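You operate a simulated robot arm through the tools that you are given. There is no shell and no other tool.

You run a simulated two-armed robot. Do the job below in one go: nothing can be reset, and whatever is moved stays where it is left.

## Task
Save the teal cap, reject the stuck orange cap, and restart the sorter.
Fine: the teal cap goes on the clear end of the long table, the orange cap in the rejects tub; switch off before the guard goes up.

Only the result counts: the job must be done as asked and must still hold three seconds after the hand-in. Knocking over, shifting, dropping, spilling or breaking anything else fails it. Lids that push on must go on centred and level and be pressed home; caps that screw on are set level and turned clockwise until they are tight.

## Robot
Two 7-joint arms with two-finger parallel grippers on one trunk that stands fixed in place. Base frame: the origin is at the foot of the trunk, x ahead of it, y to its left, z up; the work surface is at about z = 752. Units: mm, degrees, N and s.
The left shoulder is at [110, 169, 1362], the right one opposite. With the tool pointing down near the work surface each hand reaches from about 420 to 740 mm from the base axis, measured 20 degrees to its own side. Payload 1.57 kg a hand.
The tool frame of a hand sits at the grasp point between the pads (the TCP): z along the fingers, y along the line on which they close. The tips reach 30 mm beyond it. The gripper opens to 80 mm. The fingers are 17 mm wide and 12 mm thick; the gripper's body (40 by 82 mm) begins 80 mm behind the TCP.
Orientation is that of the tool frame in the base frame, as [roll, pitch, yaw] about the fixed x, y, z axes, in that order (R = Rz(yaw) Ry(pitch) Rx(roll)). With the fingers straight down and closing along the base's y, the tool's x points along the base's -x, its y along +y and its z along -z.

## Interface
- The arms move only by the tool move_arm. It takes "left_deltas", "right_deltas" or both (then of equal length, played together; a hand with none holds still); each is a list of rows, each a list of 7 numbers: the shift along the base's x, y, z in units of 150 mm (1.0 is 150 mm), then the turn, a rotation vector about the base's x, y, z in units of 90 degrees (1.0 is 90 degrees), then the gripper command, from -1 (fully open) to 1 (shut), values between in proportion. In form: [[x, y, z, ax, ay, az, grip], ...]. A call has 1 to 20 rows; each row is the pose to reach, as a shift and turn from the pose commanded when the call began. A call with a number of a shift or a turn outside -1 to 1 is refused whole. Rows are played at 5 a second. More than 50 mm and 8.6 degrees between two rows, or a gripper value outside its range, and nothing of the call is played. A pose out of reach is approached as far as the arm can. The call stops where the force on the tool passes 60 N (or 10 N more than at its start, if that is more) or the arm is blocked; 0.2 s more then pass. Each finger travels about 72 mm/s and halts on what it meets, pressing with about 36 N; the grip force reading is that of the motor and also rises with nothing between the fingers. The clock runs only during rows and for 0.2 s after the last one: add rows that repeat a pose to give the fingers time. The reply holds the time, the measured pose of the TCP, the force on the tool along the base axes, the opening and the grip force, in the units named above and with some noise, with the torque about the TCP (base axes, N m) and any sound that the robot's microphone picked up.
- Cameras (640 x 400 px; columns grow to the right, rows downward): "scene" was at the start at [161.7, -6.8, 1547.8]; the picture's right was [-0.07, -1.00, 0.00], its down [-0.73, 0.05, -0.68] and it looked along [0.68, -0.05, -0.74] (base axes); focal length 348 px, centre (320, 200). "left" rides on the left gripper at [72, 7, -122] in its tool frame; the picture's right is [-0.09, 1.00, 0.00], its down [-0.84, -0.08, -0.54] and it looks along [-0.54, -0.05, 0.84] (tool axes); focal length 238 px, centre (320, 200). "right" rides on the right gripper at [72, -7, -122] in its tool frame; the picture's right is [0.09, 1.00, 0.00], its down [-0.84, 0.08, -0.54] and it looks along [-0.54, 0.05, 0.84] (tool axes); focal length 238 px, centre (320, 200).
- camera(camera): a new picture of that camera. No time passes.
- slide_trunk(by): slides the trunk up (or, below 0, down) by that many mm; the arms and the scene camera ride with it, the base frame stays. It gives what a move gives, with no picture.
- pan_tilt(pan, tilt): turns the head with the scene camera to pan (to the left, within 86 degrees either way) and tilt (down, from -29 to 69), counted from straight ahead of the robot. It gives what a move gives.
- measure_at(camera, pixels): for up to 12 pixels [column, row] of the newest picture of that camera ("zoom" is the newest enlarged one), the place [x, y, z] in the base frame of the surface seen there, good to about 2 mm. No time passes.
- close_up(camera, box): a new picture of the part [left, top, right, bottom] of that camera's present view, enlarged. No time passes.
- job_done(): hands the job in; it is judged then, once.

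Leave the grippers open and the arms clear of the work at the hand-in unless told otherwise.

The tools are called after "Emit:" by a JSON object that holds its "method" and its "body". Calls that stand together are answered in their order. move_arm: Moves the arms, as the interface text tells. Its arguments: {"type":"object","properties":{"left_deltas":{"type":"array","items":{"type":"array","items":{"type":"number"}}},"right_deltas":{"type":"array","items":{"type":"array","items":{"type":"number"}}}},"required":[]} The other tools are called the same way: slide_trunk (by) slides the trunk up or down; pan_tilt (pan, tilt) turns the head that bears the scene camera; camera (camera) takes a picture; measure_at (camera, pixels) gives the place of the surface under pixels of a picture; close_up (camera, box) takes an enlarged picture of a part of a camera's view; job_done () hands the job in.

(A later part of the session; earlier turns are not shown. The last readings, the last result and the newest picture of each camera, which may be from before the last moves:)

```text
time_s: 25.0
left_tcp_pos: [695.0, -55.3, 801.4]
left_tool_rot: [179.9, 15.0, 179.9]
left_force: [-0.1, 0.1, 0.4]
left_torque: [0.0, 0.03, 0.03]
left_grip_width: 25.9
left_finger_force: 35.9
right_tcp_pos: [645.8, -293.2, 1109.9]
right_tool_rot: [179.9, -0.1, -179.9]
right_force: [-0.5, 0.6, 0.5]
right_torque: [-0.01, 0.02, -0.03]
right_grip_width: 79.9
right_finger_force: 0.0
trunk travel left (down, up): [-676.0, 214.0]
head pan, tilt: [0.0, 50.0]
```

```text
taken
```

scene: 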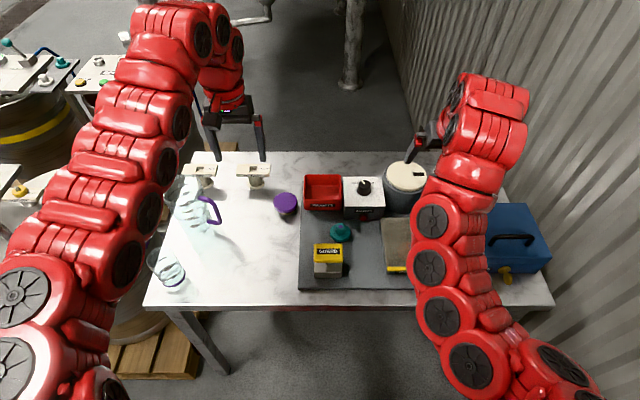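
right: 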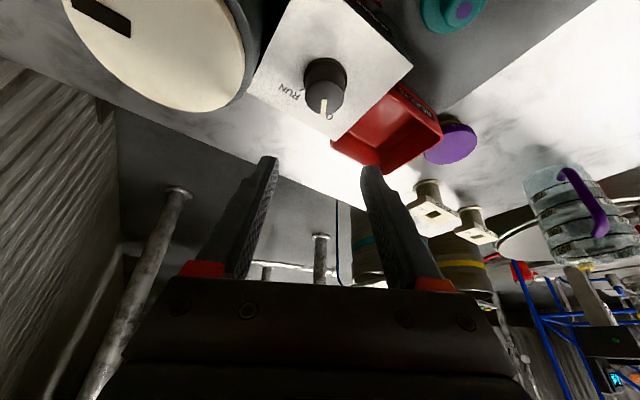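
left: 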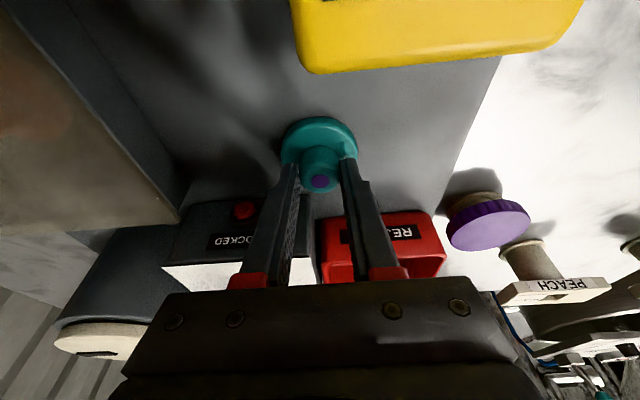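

The fingers hold the stem at 25.9 mm. I lift straight up 90 mm and check that the cap came along.

Emit:
{"method": "move_arm", "body": {"left_deltas": [[0, 0, 0.08, 0, 0, 0, 1], [0, 0, 0.2, 0, 0, 0, 1], [0, 0, 0.4, 0, 0, 0, 1], [0, 0, 0.6, 0, 0, 0, 1], [0, 0, 0.6, 0, 0, 0, 1]]}}

Emit:
{"method": "camera", "body": {"camera": "left"}}

Emit:
{"method": "camera", "body": {"camera": "scene"}}

```text
time_s: 26.2
left_tcp_pos: [693.8, -55.9, 890.6]
left_tool_rot: [180.0, 15.0, -180.0]
left_force: [1.4, -0.1, -0.7]
left_torque: [0.01, 0.06, -0.03]
left_grip_width: 0.0
left_finger_force: 21.7
right_tcp_pos: [646.8, -292.4, 1109.4]
right_tool_rot: [179.9, 0.1, -179.9]
right_force: [1.1, -0.3, 0.7]
right_torque: [-0.01, -0.02, -0.02]
right_grip_width: 79.9
right_finger_force: 0.0
trunk travel left (down, up): [-676.0, 214.0]
head pan, tilt: [0.0, 50.0]
```

```text
taken
```

left: 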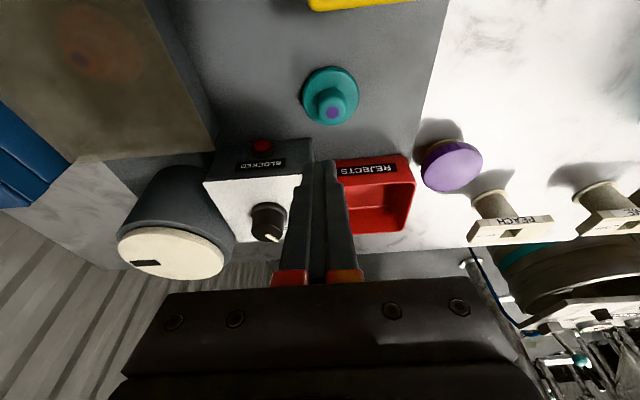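

```text
taken
```

scene: 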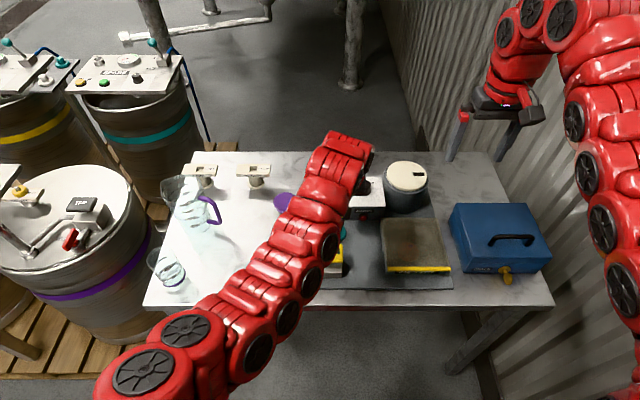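

The cap slipped out: the fingers shut to 0 and the cap is still on the plate near (330,95). I measure where it sits now before trying a better grip.

Emit:
{"method": "close_up", "body": {"camera": "left", "box": [280, 50, 380, 140]}}

Emit:
{"method": "measure_at", "body": {"camera": "left", "pixels": [[333, 113], [321, 110], [345, 110], [333, 105], [333, 121], [333, 92], [306, 92], [355, 92], [330, 72], [300, 95], [335, 126]]}}

```text
4.44 times, centred on (330, 95) of left
```

zoom: 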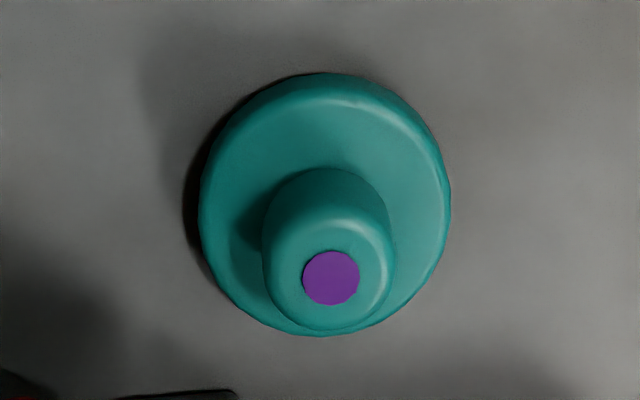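

```text
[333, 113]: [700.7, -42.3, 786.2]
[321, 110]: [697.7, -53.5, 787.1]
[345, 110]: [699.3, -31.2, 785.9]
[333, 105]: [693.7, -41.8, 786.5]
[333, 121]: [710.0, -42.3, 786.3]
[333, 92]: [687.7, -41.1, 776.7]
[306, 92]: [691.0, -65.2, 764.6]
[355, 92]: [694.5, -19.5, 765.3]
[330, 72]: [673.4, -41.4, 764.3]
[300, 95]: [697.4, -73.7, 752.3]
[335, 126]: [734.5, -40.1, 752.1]
```

The cap is upright, now at (700, -42). The stem grip was too shallow; the flange (about 49 mm across, z 752–765) is a surer hold. I open fully, centre on (700, -42) and go down to z 800 first.

Emit:
{"method": "move_arm", "body": {"left_deltas": [[0, 0.03, 0, 0, 0, 0, -1], [-0.01, 0.09, 0, 0, 0, 0, -1], [-0.01, 0.09, -0.2, 0, 0, 0, -1], [-0.01, 0.09, -0.4, 0, 0, 0, -1], [-0.01, 0.09, -0.55, 0, 0, 0, -1], [-0.01, 0.09, -0.6, 0, 0, 0, -1], [-0.01, 0.09, -0.6, 0, 0, 0, -1], [-0.01, 0.09, -0.6, 0, 0, 0, -1]]}}

Emit:
{"method": "camera", "body": {"camera": "left"}}

Emit:
{"method": "close_up", "body": {"camera": "left", "box": [220, 60, 420, 220]}}

```text
time_s: 28.0
left_tcp_pos: [691.5, -44.2, 801.3]
left_tool_rot: [179.9, 15.0, 179.9]
left_force: [0.4, 0.2, 0.3]
left_torque: [-0.01, -0.02, 0.0]
left_grip_width: 79.9
left_finger_force: 0.0
right_tcp_pos: [645.4, -293.3, 1109.4]
right_tool_rot: [179.8, 0.0, -179.9]
right_force: [-0.1, -0.5, 0.9]
right_torque: [0.03, -0.01, -0.02]
right_grip_width: 80.0
right_finger_force: 0.0
trunk travel left (down, up): [-676.0, 214.0]
head pan, tilt: [0.0, 50.0]
```

```text
taken
```

left: 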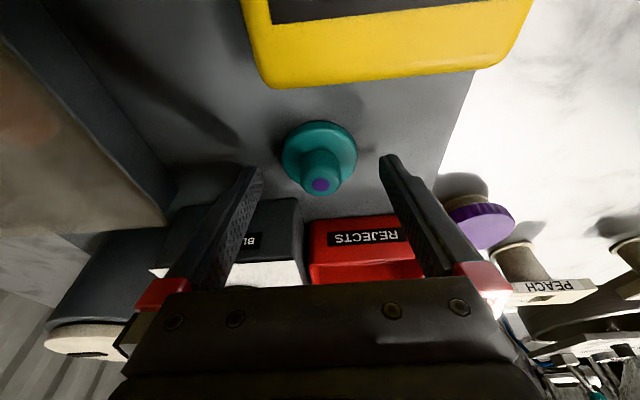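

```text
2.50 times, centred on (320, 140) of left
```

zoom: 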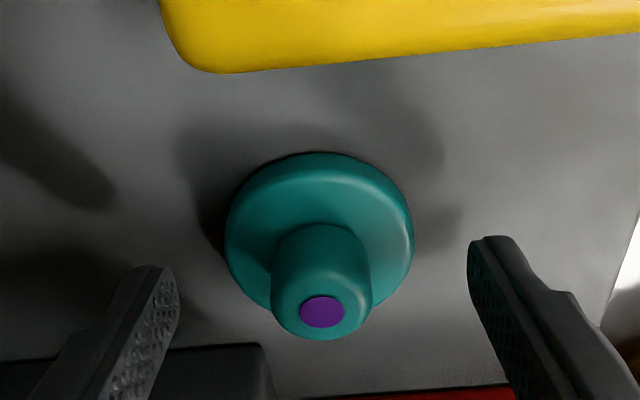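

The cap is between the open fingers. I go down to z 786, tips about 2 mm above the plate, then close on the flange.

Emit:
{"method": "move_arm", "body": {"left_deltas": [[0, 0.008, -0.05, 0, 0, 0, -1], [0, 0.008, -0.1, 0, 0, 0, -1], [0, 0.008, -0.1, 0, 0, 0, -1], [0, 0.008, -0.1, 0, 0, 0, -0.5], [0, 0.008, -0.1, 0, 0, 0, 0], [0, 0.008, -0.1, 0, 0, 0, 1], [0, 0.008, -0.1, 0, 0, 0, 1], [0, 0.008, -0.1, 0, 0, 0, 1]]}}

Emit:
{"method": "close_up", "body": {"camera": "left", "box": [220, 60, 420, 220]}}

```text
time_s: 29.8
left_tcp_pos: [691.3, -40.2, 785.4]
left_tool_rot: [-180.0, 14.9, -180.0]
left_force: [0.5, 0.5, 1.1]
left_torque: [0.02, -0.01, 0.02]
left_grip_width: 53.5
left_finger_force: 36.0
right_tcp_pos: [645.8, -293.2, 1108.4]
right_tool_rot: [179.9, -0.1, -179.8]
right_force: [0.0, 0.1, -0.7]
right_torque: [-0.01, -0.03, 0.0]
right_grip_width: 80.0
right_finger_force: 0.1
trunk travel left (down, up): [-676.0, 214.0]
head pan, tilt: [0.0, 50.0]
```

```text
2.50 times, centred on (320, 140) of left
```

zoom: 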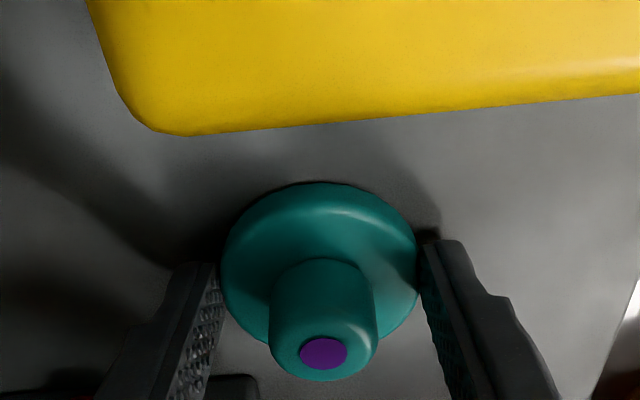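

The fingers hold the flange at 53.5 mm. I lift slowly by 20 mm and check.

Emit:
{"method": "move_arm", "body": {"left_deltas": [[0, 0, 0.03, 0, 0, 0, 1], [0, 0, 0.07, 0, 0, 0, 1], [0, 0, 0.11, 0, 0, 0, 1], [0, 0, 0.14, 0, 0, 0, 1], [0, 0, 0.14, 0, 0, 0, 1]]}}

Emit:
{"method": "close_up", "body": {"camera": "left", "box": [220, 60, 420, 220]}}

```text
time_s: 31.0
left_tcp_pos: [693.2, -39.8, 806.8]
left_tool_rot: [179.9, 15.0, 179.9]
left_force: [0.1, -0.6, -0.5]
left_torque: [-0.02, -0.01, -0.02]
left_grip_width: 53.4
left_finger_force: 35.6
right_tcp_pos: [644.6, -291.9, 1109.4]
right_tool_rot: [179.9, 0.0, -179.9]
right_force: [-0.1, 0.4, 0.0]
right_torque: [0.0, 0.0, 0.0]
right_grip_width: 79.7
right_finger_force: 0.1
trunk travel left (down, up): [-676.0, 214.0]
head pan, tilt: [0.0, 50.0]
```

```text
2.50 times, centred on (320, 140) of left
```

zoom: 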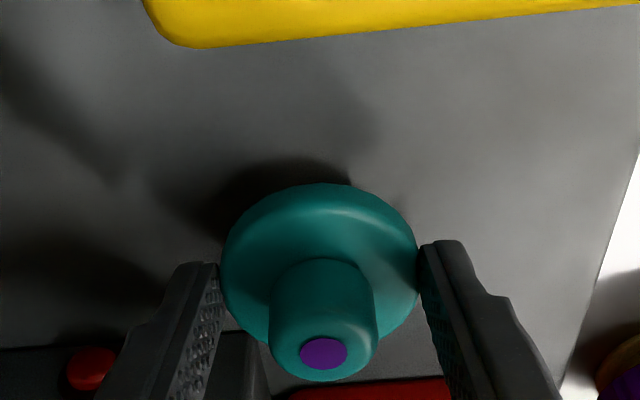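

The cap is held firmly (53.4 mm) and clear of the plate. I lift it higher and carry it left, away from the plate, at z about 890.

Emit:
{"method": "move_arm", "body": {"left_deltas": [[0, 0, 0.15, 0, 0, 0, 1], [0, 0, 0.35, 0, 0, 0, 1], [0, 0.05, 0.53, 0, 0, 0, 1], [-0.05, 0.2, 0.55, 0, 0, 0, 1], [-0.12, 0.4, 0.55, 0, 0, 0, 1], [-0.2, 0.6, 0.55, 0, 0, 0, 1], [-0.3, 0.8, 0.55, 0, 0, 0, 1], [-0.38, 0.95, 0.55, 0, 0, 0, 1], [-0.41, 1.0, 0.55, 0, 0, 0, 1], [-0.41, 1.0, 0.55, 0, 0, 0, 1]]}}

Emit:
{"method": "camera", "body": {"camera": "left"}}

Emit:
{"method": "camera", "body": {"camera": "scene"}}

```text
time_s: 33.2
left_tcp_pos: [631.0, 109.6, 889.5]
left_tool_rot: [-180.0, 15.0, -180.0]
left_force: [-0.2, 0.3, -0.2]
left_torque: [0.0, 0.02, 0.0]
left_grip_width: 53.6
left_finger_force: 35.4
right_tcp_pos: [645.6, -293.8, 1109.3]
right_tool_rot: [179.9, 0.1, -179.8]
right_force: [-0.4, -0.3, -0.6]
right_torque: [0.0, 0.0, -0.03]
right_grip_width: 80.0
right_finger_force: 0.1
trunk travel left (down, up): [-676.0, 214.0]
head pan, tilt: [0.0, 50.0]
```

```text
taken
```

left: 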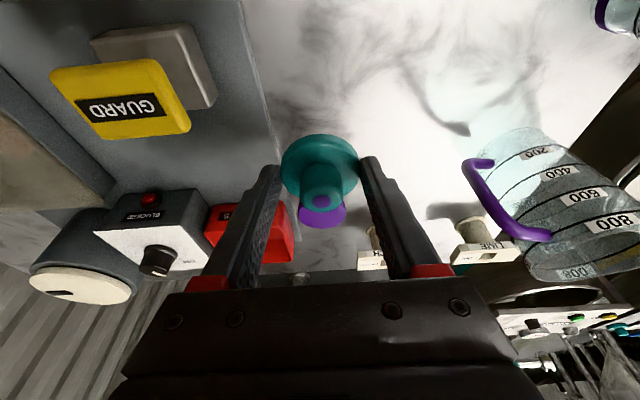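

```text
taken
```

scene: 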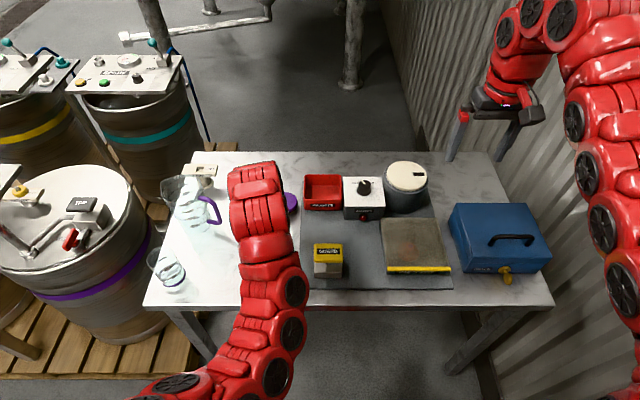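

The cap is still held level. I measure the jug's handle and base, the glass, and the bare table in this view to choose a spot clear of everything.

Emit:
{"method": "measure_at", "body": {"camera": "left", "pixels": [[475, 170], [545, 235], [530, 145], [450, 90], [400, 80], [350, 60], [540, 60], [605, 15], [330, 215], [270, 120]]}}

Emit:
{"method": "measure_at", "body": {"camera": "scene", "pixels": [[213, 205], [192, 232], [180, 190], [170, 285], [165, 262], [210, 270], [225, 240]]}}

```text
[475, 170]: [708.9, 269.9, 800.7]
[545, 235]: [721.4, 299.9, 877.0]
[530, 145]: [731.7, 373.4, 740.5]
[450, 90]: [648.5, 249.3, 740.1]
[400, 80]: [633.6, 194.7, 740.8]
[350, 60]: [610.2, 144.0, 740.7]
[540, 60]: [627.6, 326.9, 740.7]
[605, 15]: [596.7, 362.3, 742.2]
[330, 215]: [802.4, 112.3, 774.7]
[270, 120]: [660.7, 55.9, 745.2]
```

```text
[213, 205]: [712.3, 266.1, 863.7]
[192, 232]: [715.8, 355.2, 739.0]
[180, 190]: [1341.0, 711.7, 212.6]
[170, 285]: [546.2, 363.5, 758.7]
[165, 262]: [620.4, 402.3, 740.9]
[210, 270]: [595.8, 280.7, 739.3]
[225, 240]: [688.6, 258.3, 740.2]
```

The area near (620, 190) is bare table at z 740, over 110 mm from the jug handle and 180 mm from the glass. I carry the cap there and come down to z 800.

Emit:
{"method": "move_arm", "body": {"left_deltas": [[-0.03, 0.15, 0, 0, 0, 0, 1], [-0.07, 0.33, 0, 0, 0, 0, 1], [-0.11, 0.48, -0.05, 0, 0, 0, 1], [-0.127, 0.533, -0.2, 0, 0, 0, 1], [-0.127, 0.533, -0.4, 0, 0, 0, 1], [-0.127, 0.533, -0.55, 0, 0, 0, 1], [-0.127, 0.533, -0.6, 0, 0, 0, 1], [-0.127, 0.533, -0.6, 0, 0, 0, 1]]}}

Emit:
{"method": "camera", "body": {"camera": "left"}}

```text
time_s: 35.0
left_tcp_pos: [609.7, 190.4, 798.6]
left_tool_rot: [-180.0, 15.0, 179.9]
left_force: [0.1, -0.3, -1.1]
left_torque: [0.01, -0.03, -0.01]
left_grip_width: 53.6
left_finger_force: 35.7
right_tcp_pos: [645.2, -292.6, 1108.5]
right_tool_rot: [180.0, -0.1, -179.9]
right_force: [-1.0, 0.4, 0.4]
right_torque: [0.0, 0.0, -0.01]
right_grip_width: 80.1
right_finger_force: 0.0
trunk travel left (down, up): [-676.0, 214.0]
head pan, tilt: [0.0, 50.0]
```

```text
taken
```

left: 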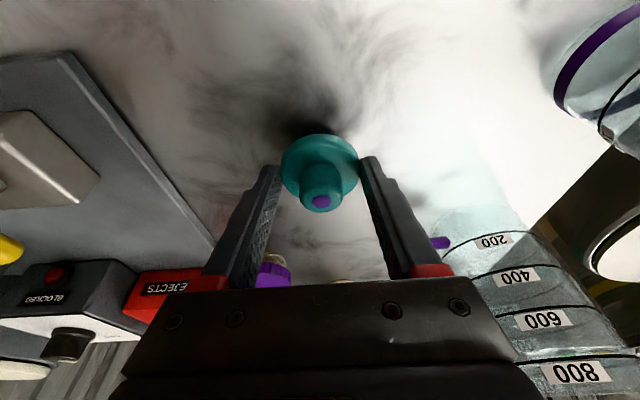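

The cap hangs level above bare table, its underside about 25 mm up. I lower it slowly to z 774.5.

Emit:
{"method": "move_arm", "body": {"left_deltas": [[0, 0, -0.05, 0, 0, 0, 1], [0, 0, -0.1, 0, 0, 0, 1], [0, 0, -0.14, 0, 0, 0, 1], [0, 0, -0.165, 0, 0, 0, 1], [0, 0, -0.165, 0, 0, 0, 1], [0, 0, -0.165, 0, 0, 0, 1]]}}

Emit:
{"method": "camera", "body": {"camera": "left"}}

Emit:
{"method": "close_up", "body": {"camera": "scene", "box": [200, 190, 300, 290]}}

```text
time_s: 36.4
left_tcp_pos: [611.3, 189.4, 774.1]
left_tool_rot: [180.0, 15.1, 180.0]
left_force: [1.0, -0.1, 1.3]
left_torque: [-0.04, 0.02, 0.0]
left_grip_width: 53.5
left_finger_force: 35.9
right_tcp_pos: [645.3, -293.2, 1108.0]
right_tool_rot: [179.9, 0.0, -179.9]
right_force: [-0.5, 0.4, 0.2]
right_torque: [0.02, 0.01, 0.01]
right_grip_width: 80.0
right_finger_force: 0.0
trunk travel left (down, up): [-676.0, 214.0]
head pan, tilt: [0.0, 50.0]
```

```text
taken
```

left: 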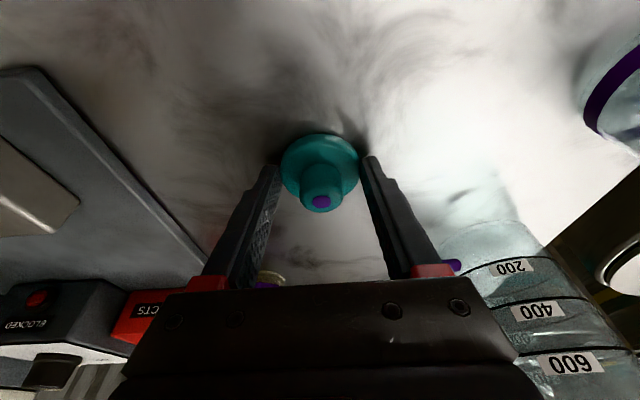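

```text
4.00 times, centred on (250, 240) of scene
```

zoom: 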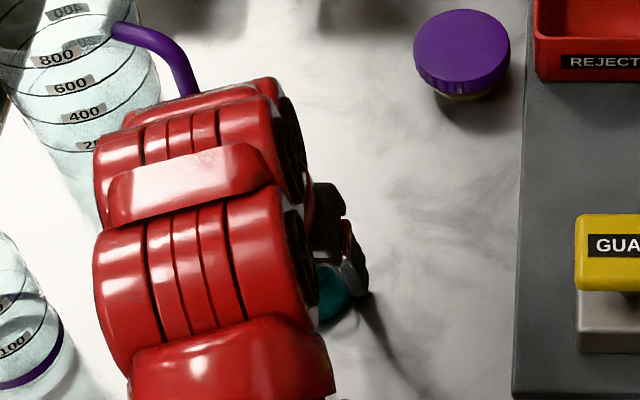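

The force along z is only 1.3 N, so the cap is just about touching. I lower 1.5 mm more, slowly, to be sure it rests.

Emit:
{"method": "move_arm", "body": {"left_deltas": [[0, 0, -0.005, 0, 0, 0, 1], [0, 0, -0.01, 0, 0, 0, 1], [0, 0, -0.01, 0, 0, 0, 1]]}}

```text
time_s: 37.2
left_tcp_pos: [610.8, 190.3, 773.8]
left_tool_rot: [180.0, 15.2, 180.0]
left_force: [0.4, -0.4, 11.0]
left_torque: [0.03, -0.01, 0.05]
left_grip_width: 53.2
left_finger_force: 36.7
right_tcp_pos: [645.0, -293.0, 1109.4]
right_tool_rot: [179.9, 0.0, -179.9]
right_force: [-0.1, 0.7, 0.3]
right_torque: [0.03, -0.02, -0.01]
right_grip_width: 79.9
right_finger_force: 0.1
trunk travel left (down, up): [-676.0, 214.0]
head pan, tilt: [0.0, 50.0]
```

The upward force rose to 11 N: the cap rests on the table. I open the fingers gently, wait, then rise straight up.

Emit:
{"method": "move_arm", "body": {"left_deltas": [[0, 0, 0.005, 0, 0, 0, -0.5], [0, 0, 0.005, 0, 0, 0, -1], [0, 0, 0.005, 0, 0, 0, -1], [0, 0, 0.1, 0, 0, 0, -1], [0, 0, 0.3, 0, 0, 0, -1], [0, 0, 0.55, 0, 0, 0, -1], [0, 0, 0.8, 0, 0, 0, -1], [0, 0, 0.8, 0, 0, 0, -1]]}}

Emit:
{"method": "camera", "body": {"camera": "left"}}

```text
time_s: 39.0
left_tcp_pos: [611.4, 190.2, 893.6]
left_tool_rot: [180.0, 15.0, 179.9]
left_force: [-0.1, 0.5, 0.3]
left_torque: [-0.03, -0.01, -0.01]
left_grip_width: 80.0
left_finger_force: 0.1
right_tcp_pos: [646.0, -292.3, 1108.8]
right_tool_rot: [-179.9, 0.0, -179.9]
right_force: [0.4, 0.0, 0.0]
right_torque: [-0.02, 0.0, -0.01]
right_grip_width: 79.8
right_finger_force: 0.0
trunk travel left (down, up): [-676.0, 214.0]
head pan, tilt: [0.0, 50.0]
```

```text
taken
```

left: 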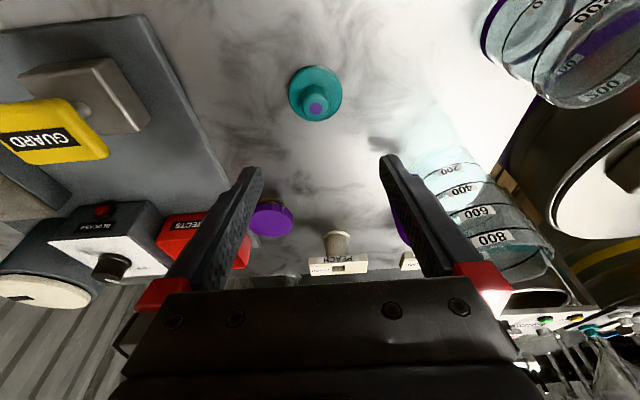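

The teal cap stands upright at (315,95) on bare table. Next the GUARD control: I take a scene close-up and measure the yellow pad and its base.

Emit:
{"method": "close_up", "body": {"camera": "scene", "box": [295, 225, 365, 295]}}

Emit:
{"method": "measure_at", "body": {"camera": "scene", "pixels": [[328, 250], [316, 246], [341, 246], [316, 255], [341, 255], [328, 262], [328, 272], [316, 272], [341, 272], [328, 266]]}}

Emit:
{"method": "measure_at", "body": {"camera": "left", "pixels": [[50, 130], [10, 110], [75, 105], [105, 150], [5, 160], [88, 107], [110, 80], [145, 120], [30, 80]]}}

```text
5.71 times, centred on (330, 260) of scene
```

zoom: 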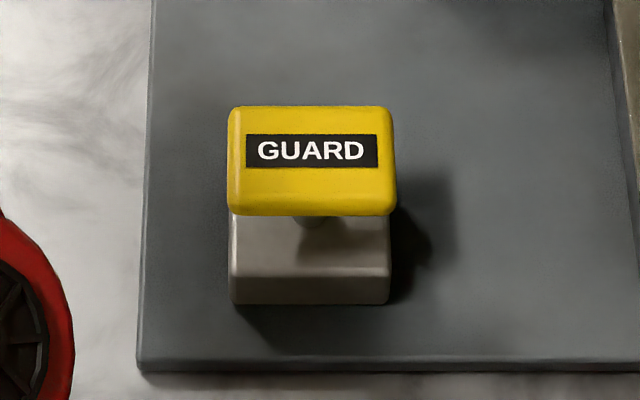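

```text
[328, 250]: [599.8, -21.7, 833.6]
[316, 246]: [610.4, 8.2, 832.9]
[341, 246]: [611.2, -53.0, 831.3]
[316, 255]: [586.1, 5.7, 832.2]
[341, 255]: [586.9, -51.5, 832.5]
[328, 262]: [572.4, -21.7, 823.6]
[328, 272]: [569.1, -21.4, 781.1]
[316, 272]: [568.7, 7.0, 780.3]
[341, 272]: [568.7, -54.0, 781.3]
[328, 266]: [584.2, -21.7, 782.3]
```

```text
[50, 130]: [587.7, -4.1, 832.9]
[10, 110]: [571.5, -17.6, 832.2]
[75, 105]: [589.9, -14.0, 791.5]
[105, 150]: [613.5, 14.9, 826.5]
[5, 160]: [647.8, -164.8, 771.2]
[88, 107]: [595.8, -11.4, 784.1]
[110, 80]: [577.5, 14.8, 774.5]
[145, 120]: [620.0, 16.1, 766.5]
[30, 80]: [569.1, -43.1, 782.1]
```

The pad is centred at (595, -22), top at z 833, with its base top at 782, so it can travel down up to about 30 mm. I straighten the left hand, close its fingers and bring it back towards the pad at z 930.

Emit:
{"method": "move_arm", "body": {"left_deltas": [[0, 0, 0.15, 0, 0.06, 0, -0.5], [0, -0.15, 0.25, 0, 0.12, 0, 0], [0, -0.4, 0.25, 0, 0.167, 0, 0.5], [0, -0.65, 0.25, 0, 0.167, 0, 1], [-0.05, -0.9, 0.25, 0, 0.167, 0, 1], [-0.1, -1.0, 0.25, 0, 0.167, 0, 1], [-0.1, -1.0, 0.25, 0, 0.167, 0, 1], [-0.1, -1.0, 0.25, 0, 0.167, 0, 1]]}}

```text
time_s: 40.8
left_tcp_pos: [622.4, 52.8, 918.2]
left_tool_rot: [179.9, -0.1, -179.9]
left_force: [-0.5, -0.1, -0.3]
left_torque: [0.02, 0.0, 0.03]
left_grip_width: 0.0
left_finger_force: 21.1
left hand out of reach, approached as far as the arm can: row 2, 3, 4, 5, 6, 7, 8
right_tcp_pos: [645.1, -292.3, 1108.8]
right_tool_rot: [179.9, 0.1, -179.9]
right_force: [-0.6, 0.2, -0.9]
right_torque: [0.01, 0.01, 0.01]
right_grip_width: 80.2
right_finger_force: 0.1
trunk travel left (down, up): [-676.0, 214.0]
head pan, tilt: [0.0, 50.0]
```

The reply says the left hand couldn't fully reach that pose; it is at (622, 53, 918). I look at the scene to see how the arm stands.

Emit:
{"method": "camera", "body": {"camera": "scene"}}

```text
taken
```

scene: 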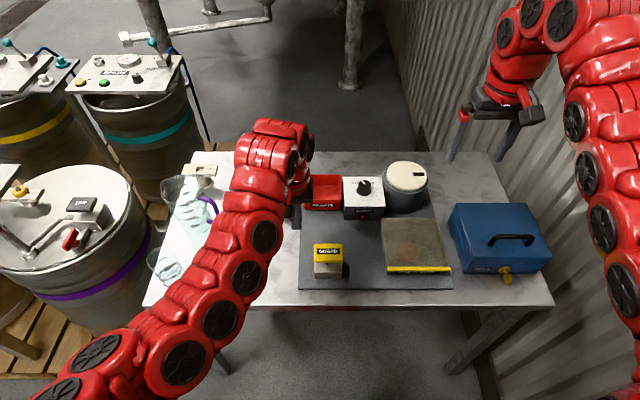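

The arm isn't stretched, so this is probably a joint limit at that height. I try going on to (595, -22) at a slightly lower z of 895, still 30 mm above the pad.

Emit:
{"method": "move_arm", "body": {"left_deltas": [[-0.03, -0.1, -0.05, 0, 0, 0, 1], [-0.08, -0.25, -0.1, 0, 0, 0, 1], [-0.14, -0.4, -0.14, 0, 0, 0, 1], [-0.18, -0.5, -0.155, 0, 0, 0, 1], [-0.18, -0.5, -0.155, 0, 0, 0, 1], [-0.18, -0.5, -0.155, 0, 0, 0, 1]]}}

```text
time_s: 42.2
left_tcp_pos: [596.0, -22.8, 894.7]
left_tool_rot: [-180.0, 0.1, -180.0]
left_force: [-0.3, -0.5, 0.3]
left_torque: [-0.01, -0.03, -0.03]
left_grip_width: 0.0
left_finger_force: 21.6
right_tcp_pos: [645.3, -293.7, 1108.3]
right_tool_rot: [179.9, 0.0, -179.9]
right_force: [0.1, 0.1, -0.1]
right_torque: [0.03, -0.02, -0.02]
right_grip_width: 80.2
right_finger_force: 0.1
trunk travel left (down, up): [-676.0, 214.0]
head pan, tilt: [0.0, 50.0]
```

The left hand is now over the pad at (596, -23, 895), fingers shut. I press down in steps: contact should come near z 863; I stop at z 850 first and look.

Emit:
{"method": "move_arm", "body": {"left_deltas": [[0, 0, -0.1, 0, 0, 0, 1], [0, 0, -0.2, 0, 0, 0, 1], [0, 0, -0.24, 0, 0, 0, 1], [0, 0, -0.27, 0, 0, 0, 1], [0, 0, -0.3, 0, 0, 0, 1], [0, 0, -0.3, 0, 0, 0, 1]]}}

Emit:
{"method": "camera", "body": {"camera": "scene"}}

Emit:
{"method": "camera", "body": {"camera": "right"}}

```text
time_s: 43.6
left_tcp_pos: [596.4, -23.1, 847.6]
left_tool_rot: [-179.9, 0.1, 179.9]
left_force: [-2.8, -0.5, 5.2]
left_torque: [-0.02, 0.06, -0.01]
left_grip_width: 0.0
left_finger_force: 21.5
right_tcp_pos: [644.8, -293.4, 1109.0]
right_tool_rot: [179.8, 0.0, -179.9]
right_force: [0.0, 0.0, 0.3]
right_torque: [0.0, 0.0, -0.03]
right_grip_width: 79.8
right_finger_force: 0.1
trunk travel left (down, up): [-676.0, 214.0]
head pan, tilt: [0.0, 50.0]
```

```text
taken
```

scene: 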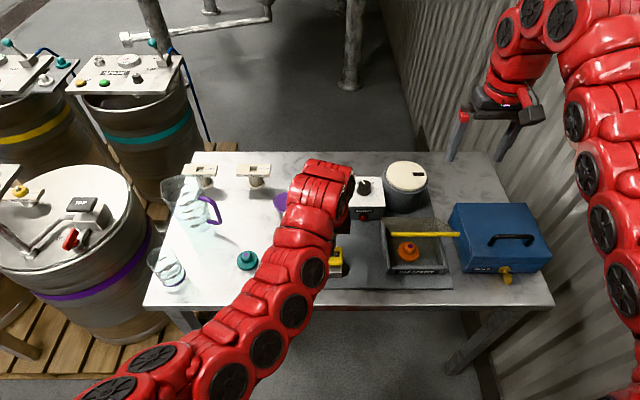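

```text
taken
```

right: 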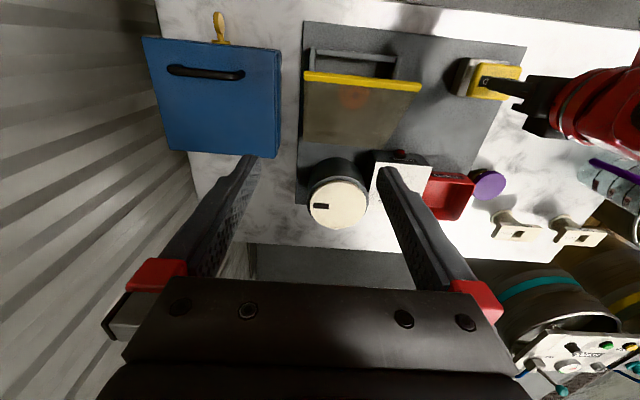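

Pressing the pad 15 mm raises the guard part way; the orange cap is visible at (407,252). I press further to open it fully.

Emit:
{"method": "move_arm", "body": {"left_deltas": [[0, 0, -0.03, 0, 0, 0, 1], [0, 0, -0.06, 0, 0, 0, 1], [0, 0, -0.08, 0, 0, 0, 1], [0, 0, -0.08, 0, 0, 0, 1], [0, 0, -0.08, 0, 0, 0, 1]]}}

Emit:
{"method": "camera", "body": {"camera": "scene"}}

Emit:
{"method": "camera", "body": {"camera": "right"}}

```text
time_s: 44.8
left_tcp_pos: [597.6, -23.7, 836.0]
left_tool_rot: [-180.0, 0.2, -179.9]
left_force: [1.1, -1.7, 5.4]
left_torque: [-0.04, 0.0, -0.06]
left_grip_width: 0.2
left_finger_force: 21.6
right_tcp_pos: [644.3, -292.8, 1109.0]
right_tool_rot: [180.0, 0.0, -179.7]
right_force: [0.0, -0.1, 0.2]
right_torque: [0.01, -0.02, -0.04]
right_grip_width: 80.1
right_finger_force: 0.1
trunk travel left (down, up): [-676.0, 214.0]
head pan, tilt: [0.0, 50.0]
heard: click
```

```text
taken
```

scene: 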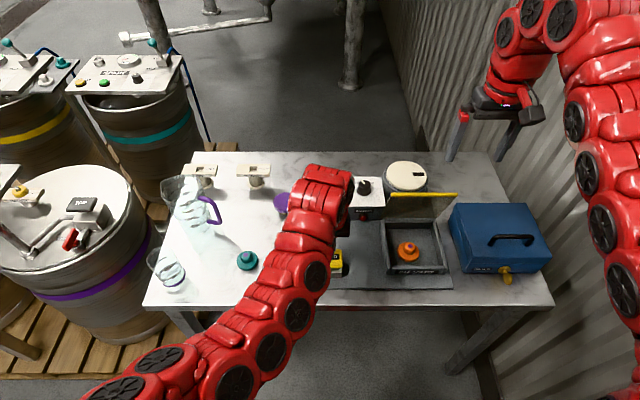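

```text
taken
```

right: 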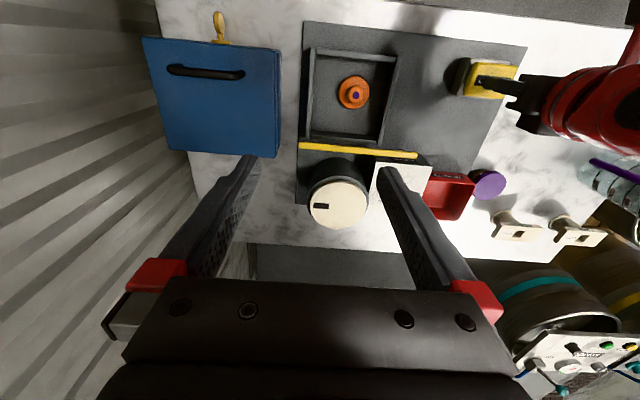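

A click was heard and the guard stands fully upright. The left hand keeps holding the pad down. Now I measure the orange cap and tray from both cameras.

Emit:
{"method": "measure_at", "body": {"camera": "right", "pixels": [[355, 95], [340, 92], [368, 95], [355, 78], [355, 108], [325, 70], [380, 120], [360, 55], [315, 100], [390, 100], [355, 150], [345, 145]]}}

Emit:
{"method": "measure_at", "body": {"camera": "scene", "pixels": [[407, 245], [400, 252], [416, 252], [408, 258], [425, 195], [400, 195], [455, 195], [385, 230], [440, 230], [415, 268], [395, 262], [430, 245]]}}

Emit:
{"method": "close_up", "body": {"camera": "scene", "box": [370, 180, 470, 285]}}

Emit:
{"method": "close_up", "body": {"camera": "right", "box": [290, 30, 430, 170]}}

```text
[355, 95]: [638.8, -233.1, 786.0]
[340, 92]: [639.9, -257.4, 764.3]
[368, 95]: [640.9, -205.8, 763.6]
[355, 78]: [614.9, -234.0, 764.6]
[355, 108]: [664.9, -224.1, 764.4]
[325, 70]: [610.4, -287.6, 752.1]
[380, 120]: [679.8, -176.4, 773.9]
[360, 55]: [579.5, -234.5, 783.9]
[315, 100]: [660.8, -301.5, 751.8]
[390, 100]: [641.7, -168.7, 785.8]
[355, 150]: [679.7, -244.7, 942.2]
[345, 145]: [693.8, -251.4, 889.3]
```

```text
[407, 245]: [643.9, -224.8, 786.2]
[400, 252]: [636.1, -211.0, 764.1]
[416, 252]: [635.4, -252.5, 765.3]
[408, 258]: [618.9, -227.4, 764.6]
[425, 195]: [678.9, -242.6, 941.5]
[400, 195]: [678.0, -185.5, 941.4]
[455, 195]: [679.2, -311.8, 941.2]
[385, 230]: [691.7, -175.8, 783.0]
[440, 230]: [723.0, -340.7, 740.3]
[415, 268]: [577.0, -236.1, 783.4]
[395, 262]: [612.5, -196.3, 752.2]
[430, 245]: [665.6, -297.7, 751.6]
```

```text
3.81 times, centred on (420, 232) of scene
```

zoom: 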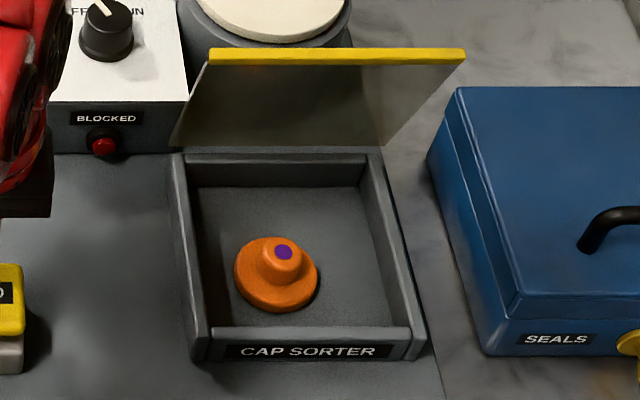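

```text
2.86 times, centred on (360, 100) of right
```

zoom: 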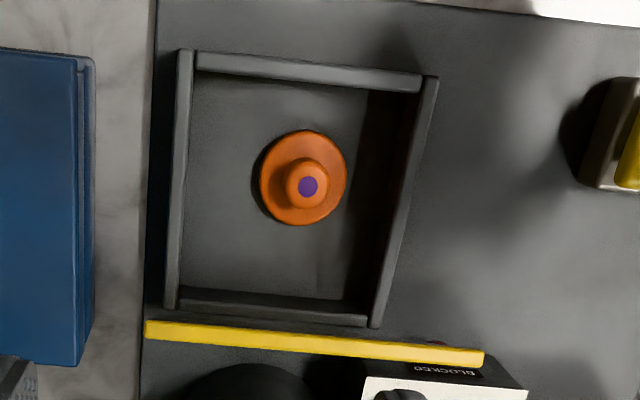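

The raised guard leans at x 679–718 up to z 942. The orange cap is at about (640, -231), flange about 50 mm, tray floor z 752, left tray wall inner face near y -177. I'll use a 15° forward tilt so the wrist stays away from the guard, and a 66 mm opening. First the right hand goes to z 980 above it while the left holds the pad.

Emit:
{"method": "move_arm", "body": {"right_deltas": [[0, 0.1, -0.15, 0, -0.06, 0, -0.65], [-0.03, 0.25, -0.35, 0, -0.12, 0, -0.65], [-0.06, 0.35, -0.6, 0, -0.167, 0, -0.65], [-0.085, 0.41, -0.86, 0, -0.167, 0, -0.65], [-0.085, 0.41, -0.86, 0, -0.167, 0, -0.65], [-0.085, 0.41, -0.86, 0, -0.167, 0, -0.65]]}}

Emit:
{"method": "camera", "body": {"camera": "right"}}

Emit:
{"method": "camera", "body": {"camera": "scene"}}

```text
time_s: 46.2
left_tcp_pos: [596.6, -24.2, 835.9]
left_tool_rot: [179.7, 0.1, -179.9]
left_force: [-0.5, 4.3, 3.7]
left_torque: [0.04, 0.04, -0.01]
left_grip_width: 0.0
left_finger_force: 21.2
right_tcp_pos: [633.6, -236.1, 960.9]
right_tool_rot: [179.8, 15.2, 179.9]
right_force: [0.1, -0.5, -0.3]
right_torque: [0.03, -0.03, -0.02]
right_grip_width: 66.0
right_finger_force: 0.0
right hand out of reach, approached as far as the arm can: row 2, 3, 4, 5, 6
trunk travel left (down, up): [-676.0, 214.0]
head pan, tilt: [0.0, 50.0]
```

```text
taken
```

right: 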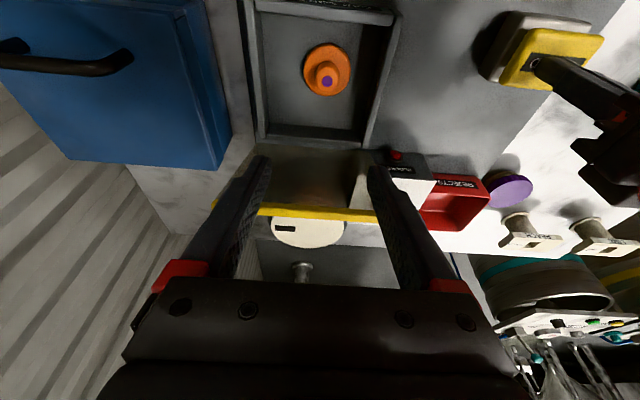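

```text
taken
```

scene: 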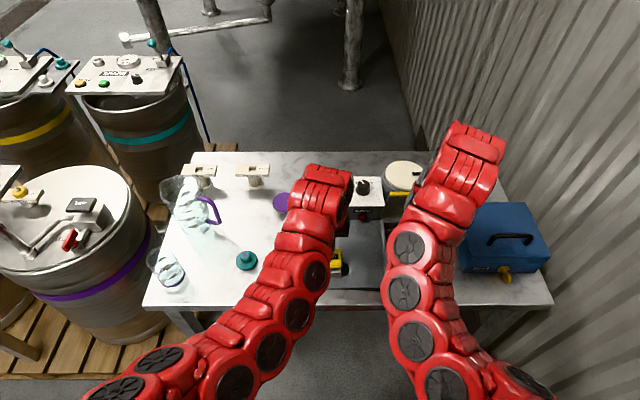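

The right hand is at (634, -236, 961), clear of the guard edge. I measure the orange cap again from this nearer view, around (327,75).

Emit:
{"method": "close_up", "body": {"camera": "right", "box": [270, 10, 400, 130]}}

Emit:
{"method": "measure_at", "body": {"camera": "right", "pixels": [[327, 80], [317, 78], [337, 78], [327, 73], [327, 88], [305, 72], [349, 70], [327, 47], [326, 95], [260, 70], [372, 70], [320, 15]]}}

```text
3.33 times, centred on (335, 70) of right
```

zoom: 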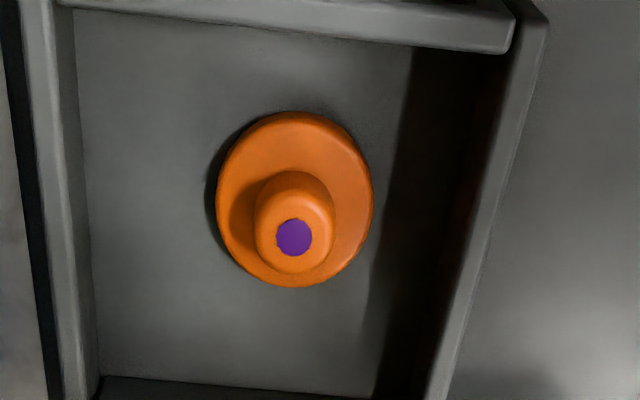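

```text
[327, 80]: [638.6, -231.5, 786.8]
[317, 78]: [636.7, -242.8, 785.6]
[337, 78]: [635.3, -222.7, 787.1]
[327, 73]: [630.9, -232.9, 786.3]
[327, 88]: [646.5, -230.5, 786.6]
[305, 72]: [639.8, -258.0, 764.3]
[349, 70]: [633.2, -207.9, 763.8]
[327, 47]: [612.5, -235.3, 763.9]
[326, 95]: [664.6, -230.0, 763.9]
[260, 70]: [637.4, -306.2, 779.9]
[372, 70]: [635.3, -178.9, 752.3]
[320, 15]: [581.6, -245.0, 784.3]
```

The orange cap's centre is (638.5, -232.5). I lower the right hand to (630, -232.5, 830), checking the line-up before entering the tray.

Emit:
{"method": "move_arm", "body": {"right_deltas": [[-0.012, 0.012, -0.15, 0, 0, 0, -0.65], [-0.024, 0.024, -0.38, 0, 0, 0, -0.65], [-0.024, 0.024, -0.6, 0, 0, 0, -0.65], [-0.024, 0.024, -0.8, 0, 0, 0, -0.65], [-0.024, 0.024, -0.873, 0, 0, 0, -0.65], [-0.024, 0.024, -0.873, 0, 0, 0, -0.65], [-0.024, 0.024, -0.873, 0, 0, 0, -0.65]]}}

Emit:
{"method": "camera", "body": {"camera": "right"}}

Emit:
{"method": "close_up", "body": {"camera": "right", "box": [220, 60, 420, 220]}}

```text
time_s: 47.8
left_tcp_pos: [596.5, -22.8, 837.5]
left_tool_rot: [-180.0, 0.0, -180.0]
left_force: [-1.4, -2.4, 5.9]
left_torque: [-0.02, 0.05, -0.02]
left_grip_width: 0.0
left_finger_force: 21.3
right_tcp_pos: [632.1, -227.6, 830.4]
right_tool_rot: [-179.9, 15.0, -179.8]
right_force: [-0.4, 0.0, 0.2]
right_torque: [0.02, 0.0, 0.03]
right_grip_width: 65.7
right_finger_force: 0.1
trunk travel left (down, up): [-676.0, 214.0]
head pan, tilt: [0.0, 50.0]
```

```text
taken
```

right: 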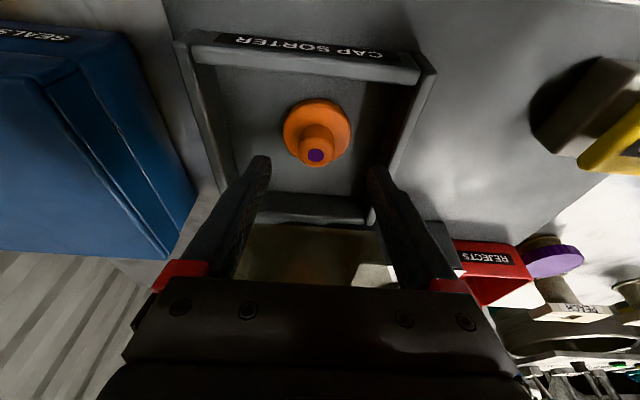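

```text
2.50 times, centred on (320, 140) of right
```

zoom: 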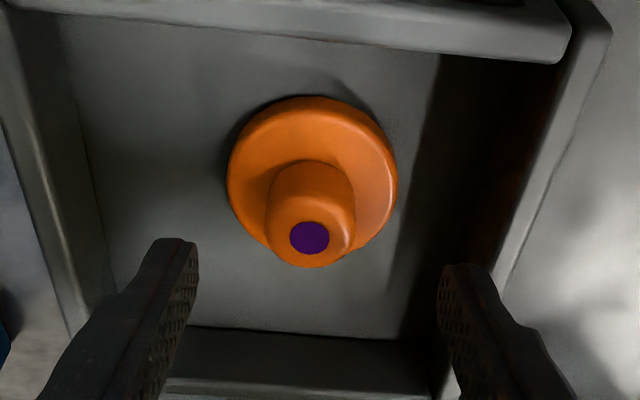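

The hand is 5 mm too far left (y -227.6). I shift -5 mm in y and -2 mm in x, then go down to z 786 with tips just above the tray floor.

Emit:
{"method": "move_arm", "body": {"right_deltas": [[-0.014, -0.033, 0, 0, 0, 0, -0.65], [-0.014, -0.033, -0.05, 0, 0, 0, -0.65], [-0.014, -0.033, -0.12, 0, 0, 0, -0.65], [-0.014, -0.033, -0.2, 0, 0, 0, -0.65], [-0.014, -0.033, -0.27, 0, 0, 0, -0.65], [-0.014, -0.033, -0.296, 0, 0, 0, -0.65], [-0.014, -0.033, -0.296, 0, 0, 0, -0.65], [-0.014, -0.033, -0.296, 0, 0, 0, -0.65]]}}

Emit:
{"method": "close_up", "body": {"camera": "right", "box": [220, 60, 420, 220]}}

```text
time_s: 49.6
left_tcp_pos: [597.2, -22.2, 837.3]
left_tool_rot: [180.0, 0.0, -180.0]
left_force: [-1.0, -1.2, 4.4]
left_torque: [-0.04, 0.04, -0.01]
left_grip_width: 0.0
left_finger_force: 21.1
right_tcp_pos: [627.9, -232.6, 787.2]
right_tool_rot: [-180.0, 15.0, -179.9]
right_force: [-0.5, 0.3, 0.0]
right_torque: [-0.03, -0.01, -0.01]
right_grip_width: 65.9
right_finger_force: 0.0
trunk travel left (down, up): [-676.0, 214.0]
head pan, tilt: [0.0, 50.0]
```

```text
2.50 times, centred on (320, 140) of right
```

zoom: 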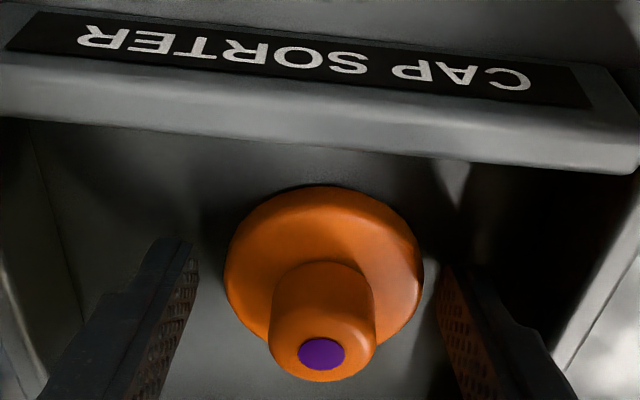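

The orange cap sits centred between the fingers, just as the teal one did. I close on its flange.

Emit:
{"method": "move_arm", "body": {"right_deltas": [[0, 0, -0.006, 0, 0, 0, -0.4], [0, 0, -0.006, 0, 0, 0, 0], [0, 0, -0.006, 0, 0, 0, 1], [0, 0, -0.006, 0, 0, 0, 1], [0, 0, -0.006, 0, 0, 0, 1]]}}

Emit:
{"method": "close_up", "body": {"camera": "right", "box": [220, 60, 420, 220]}}

```text
time_s: 50.8
left_tcp_pos: [596.8, -22.3, 836.3]
left_tool_rot: [180.0, 0.1, 180.0]
left_force: [0.1, -0.7, 5.4]
left_torque: [-0.08, 0.01, 0.02]
left_grip_width: 0.0
left_finger_force: 20.9
right_tcp_pos: [628.2, -232.5, 786.8]
right_tool_rot: [-180.0, 15.2, -179.9]
right_force: [-0.2, 0.4, 1.4]
right_torque: [0.05, -0.03, 0.02]
right_grip_width: 53.7
right_finger_force: 35.8
trunk travel left (down, up): [-676.0, 214.0]
head pan, tilt: [0.0, 50.0]
```

```text
2.50 times, centred on (320, 140) of right
```

zoom: 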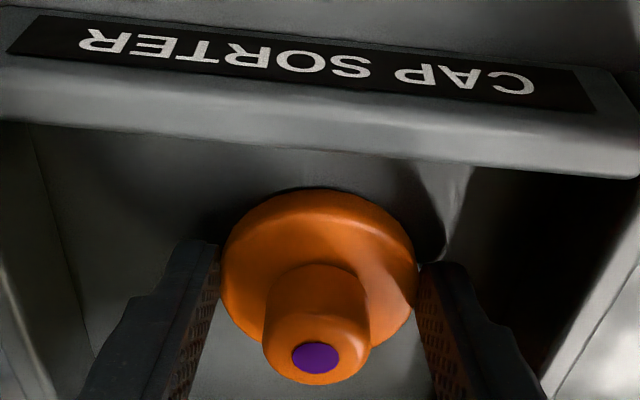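

The grip is 53.7 mm, firm. I lift slowly 22 mm and check that the cap comes along.

Emit:
{"method": "move_arm", "body": {"right_deltas": [[0, 0, 0.03, 0, 0, 0, 1], [0, 0, 0.07, 0, 0, 0, 1], [0, 0, 0.11, 0, 0, 0, 1], [0, 0, 0.15, 0, 0, 0, 1], [0, 0, 0.15, 0, 0, 0, 1]]}}

Emit:
{"method": "close_up", "body": {"camera": "right", "box": [220, 60, 420, 220]}}

```text
time_s: 52.0
left_tcp_pos: [596.3, -22.9, 836.0]
left_tool_rot: [180.0, 0.0, 179.9]
left_force: [-1.5, -0.6, 3.8]
left_torque: [-0.04, 0.04, 0.01]
left_grip_width: 0.0
left_finger_force: 21.0
right_tcp_pos: [626.6, -231.9, 808.1]
right_tool_rot: [179.9, 15.0, -180.0]
right_force: [-0.1, -0.2, -1.4]
right_torque: [0.0, -0.02, 0.03]
right_grip_width: 53.7
right_finger_force: 35.9
trunk travel left (down, up): [-676.0, 214.0]
head pan, tilt: [0.0, 50.0]
```

```text
2.50 times, centred on (320, 140) of right
```

zoom: 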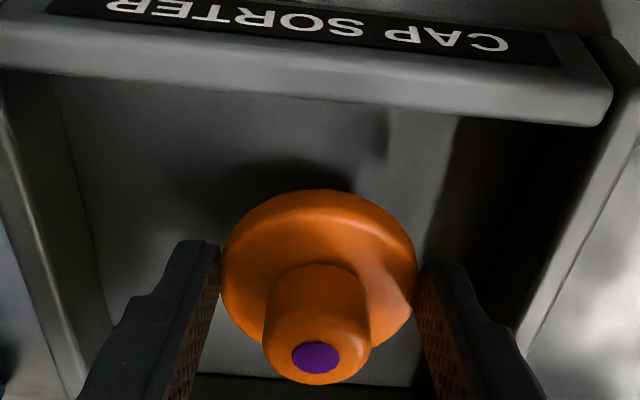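

The orange cap is held and off the tray floor. I raise it straight up, easing back 10 mm from the guard edge (x 679, z 942), with the left hand still holding the pad.

Emit:
{"method": "move_arm", "body": {"right_deltas": [[-0.02, 0, 0.12, 0, 0, 0, 1], [-0.04, 0, 0.3, 0, 0, 0, 1], [-0.07, 0, 0.5, 0, 0, 0, 1], [-0.07, 0, 0.7, 0, 0, 0, 1], [-0.07, 0, 0.85, 0, 0, 0, 1], [-0.07, 0, 0.95, 0, 0, 0, 1], [-0.07, 0, 0.95, 0, 0, 0, 1]]}}

Emit:
{"method": "camera", "body": {"camera": "right"}}

Emit:
{"method": "camera", "body": {"camera": "scene"}}

```text
time_s: 53.6
left_tcp_pos: [595.6, -22.7, 836.0]
left_tool_rot: [179.8, 0.1, -179.9]
left_force: [-1.0, -0.7, 4.9]
left_torque: [-0.04, 0.05, 0.01]
left_grip_width: 0.0
left_finger_force: 20.9
right_tcp_pos: [618.4, -232.5, 950.4]
right_tool_rot: [180.0, 14.9, -179.9]
right_force: [0.8, 0.2, 0.6]
right_torque: [0.0, 0.0, 0.04]
right_grip_width: 53.7
right_finger_force: 35.8
trunk travel left (down, up): [-676.0, 214.0]
head pan, tilt: [0.0, 50.0]
```

```text
taken
```

right: 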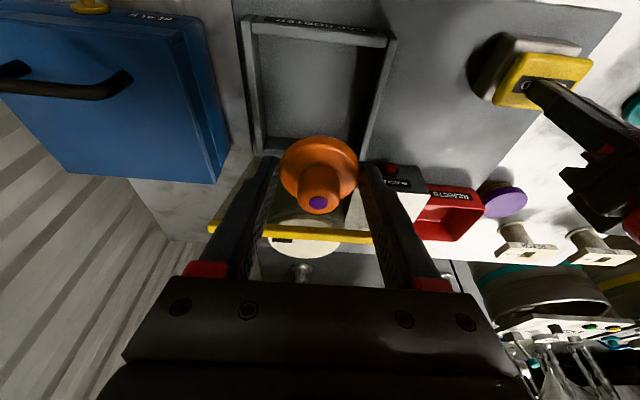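

```text
taken
```

scene: 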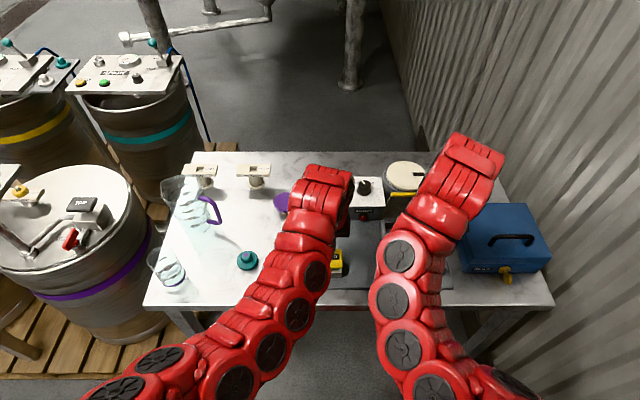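

The tray is empty and the cap held. I rise higher and straighten the tilt while moving out to about (641, -285, 1082), above the guard's whole swing.

Emit:
{"method": "move_arm", "body": {"right_deltas": [[0, -0.05, 0.2, 0, 0.042, 0, 1], [0, -0.12, 0.4, 0, 0.084, 0, 1], [0.05, -0.2, 0.6, 0, 0.125, 0, 1], [0.1, -0.28, 0.75, 0, 0.167, 0, 1], [0.15, -0.35, 0.88, 0, 0.167, 0, 1], [0.15, -0.35, 0.88, 0, 0.167, 0, 1]]}}

Emit:
{"method": "camera", "body": {"camera": "right"}}

```text
time_s: 55.0
left_tcp_pos: [596.4, -23.4, 836.7]
left_tool_rot: [-179.8, 0.1, 179.9]
left_force: [3.6, -2.1, 3.7]
left_torque: [-0.01, 0.02, 0.03]
left_grip_width: 0.0
left_finger_force: 21.0
right_tcp_pos: [632.0, -278.4, 1076.0]
right_tool_rot: [178.3, -0.8, 179.9]
right_force: [0.3, -3.1, 6.3]
right_torque: [0.2, 0.0, 0.0]
right_grip_width: 53.6
right_finger_force: 36.1
right hand out of reach, approached as far as the arm can: row 1, 2, 3, 4
trunk travel left (down, up): [-676.0, 214.0]
head pan, tilt: [0.0, 50.0]
```

```text
taken
```

right: 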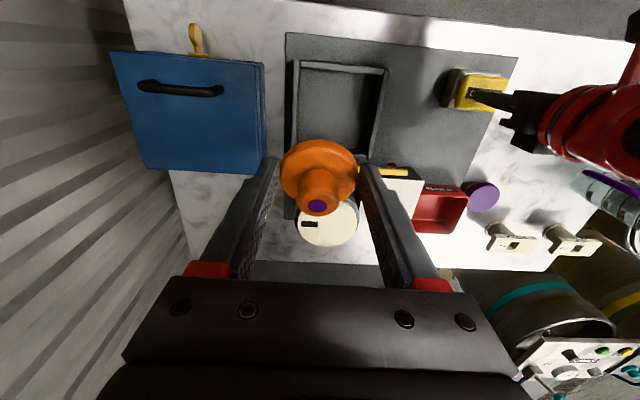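

The right hand shows a 6 N force and a small tilt error; that may just be motion not yet settled. I hold still for two rows and look at the scene.

Emit:
{"method": "move_arm", "body": {"right_deltas": [[0, 0, 0, 0, 0, 0, 1], [0, 0, 0, 0, 0, 0, 1]]}}

Emit:
{"method": "camera", "body": {"camera": "scene"}}

```text
time_s: 55.6
left_tcp_pos: [597.5, -23.4, 836.0]
left_tool_rot: [179.9, 0.1, -180.0]
left_force: [-0.2, -0.6, 5.5]
left_torque: [0.0, -0.02, -0.03]
left_grip_width: 0.2
left_finger_force: 21.5
right_tcp_pos: [633.8, -283.7, 1084.6]
right_tool_rot: [-179.9, 0.0, -179.9]
right_force: [0.4, -0.2, 0.4]
right_torque: [0.0, 0.02, 0.0]
right_grip_width: 53.4
right_finger_force: 36.3
trunk travel left (down, up): [-676.0, 214.0]
head pan, tilt: [0.0, 50.0]
```

```text
taken
```

scene: 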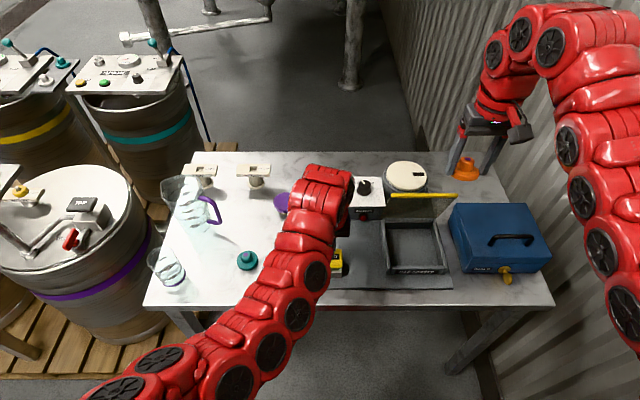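

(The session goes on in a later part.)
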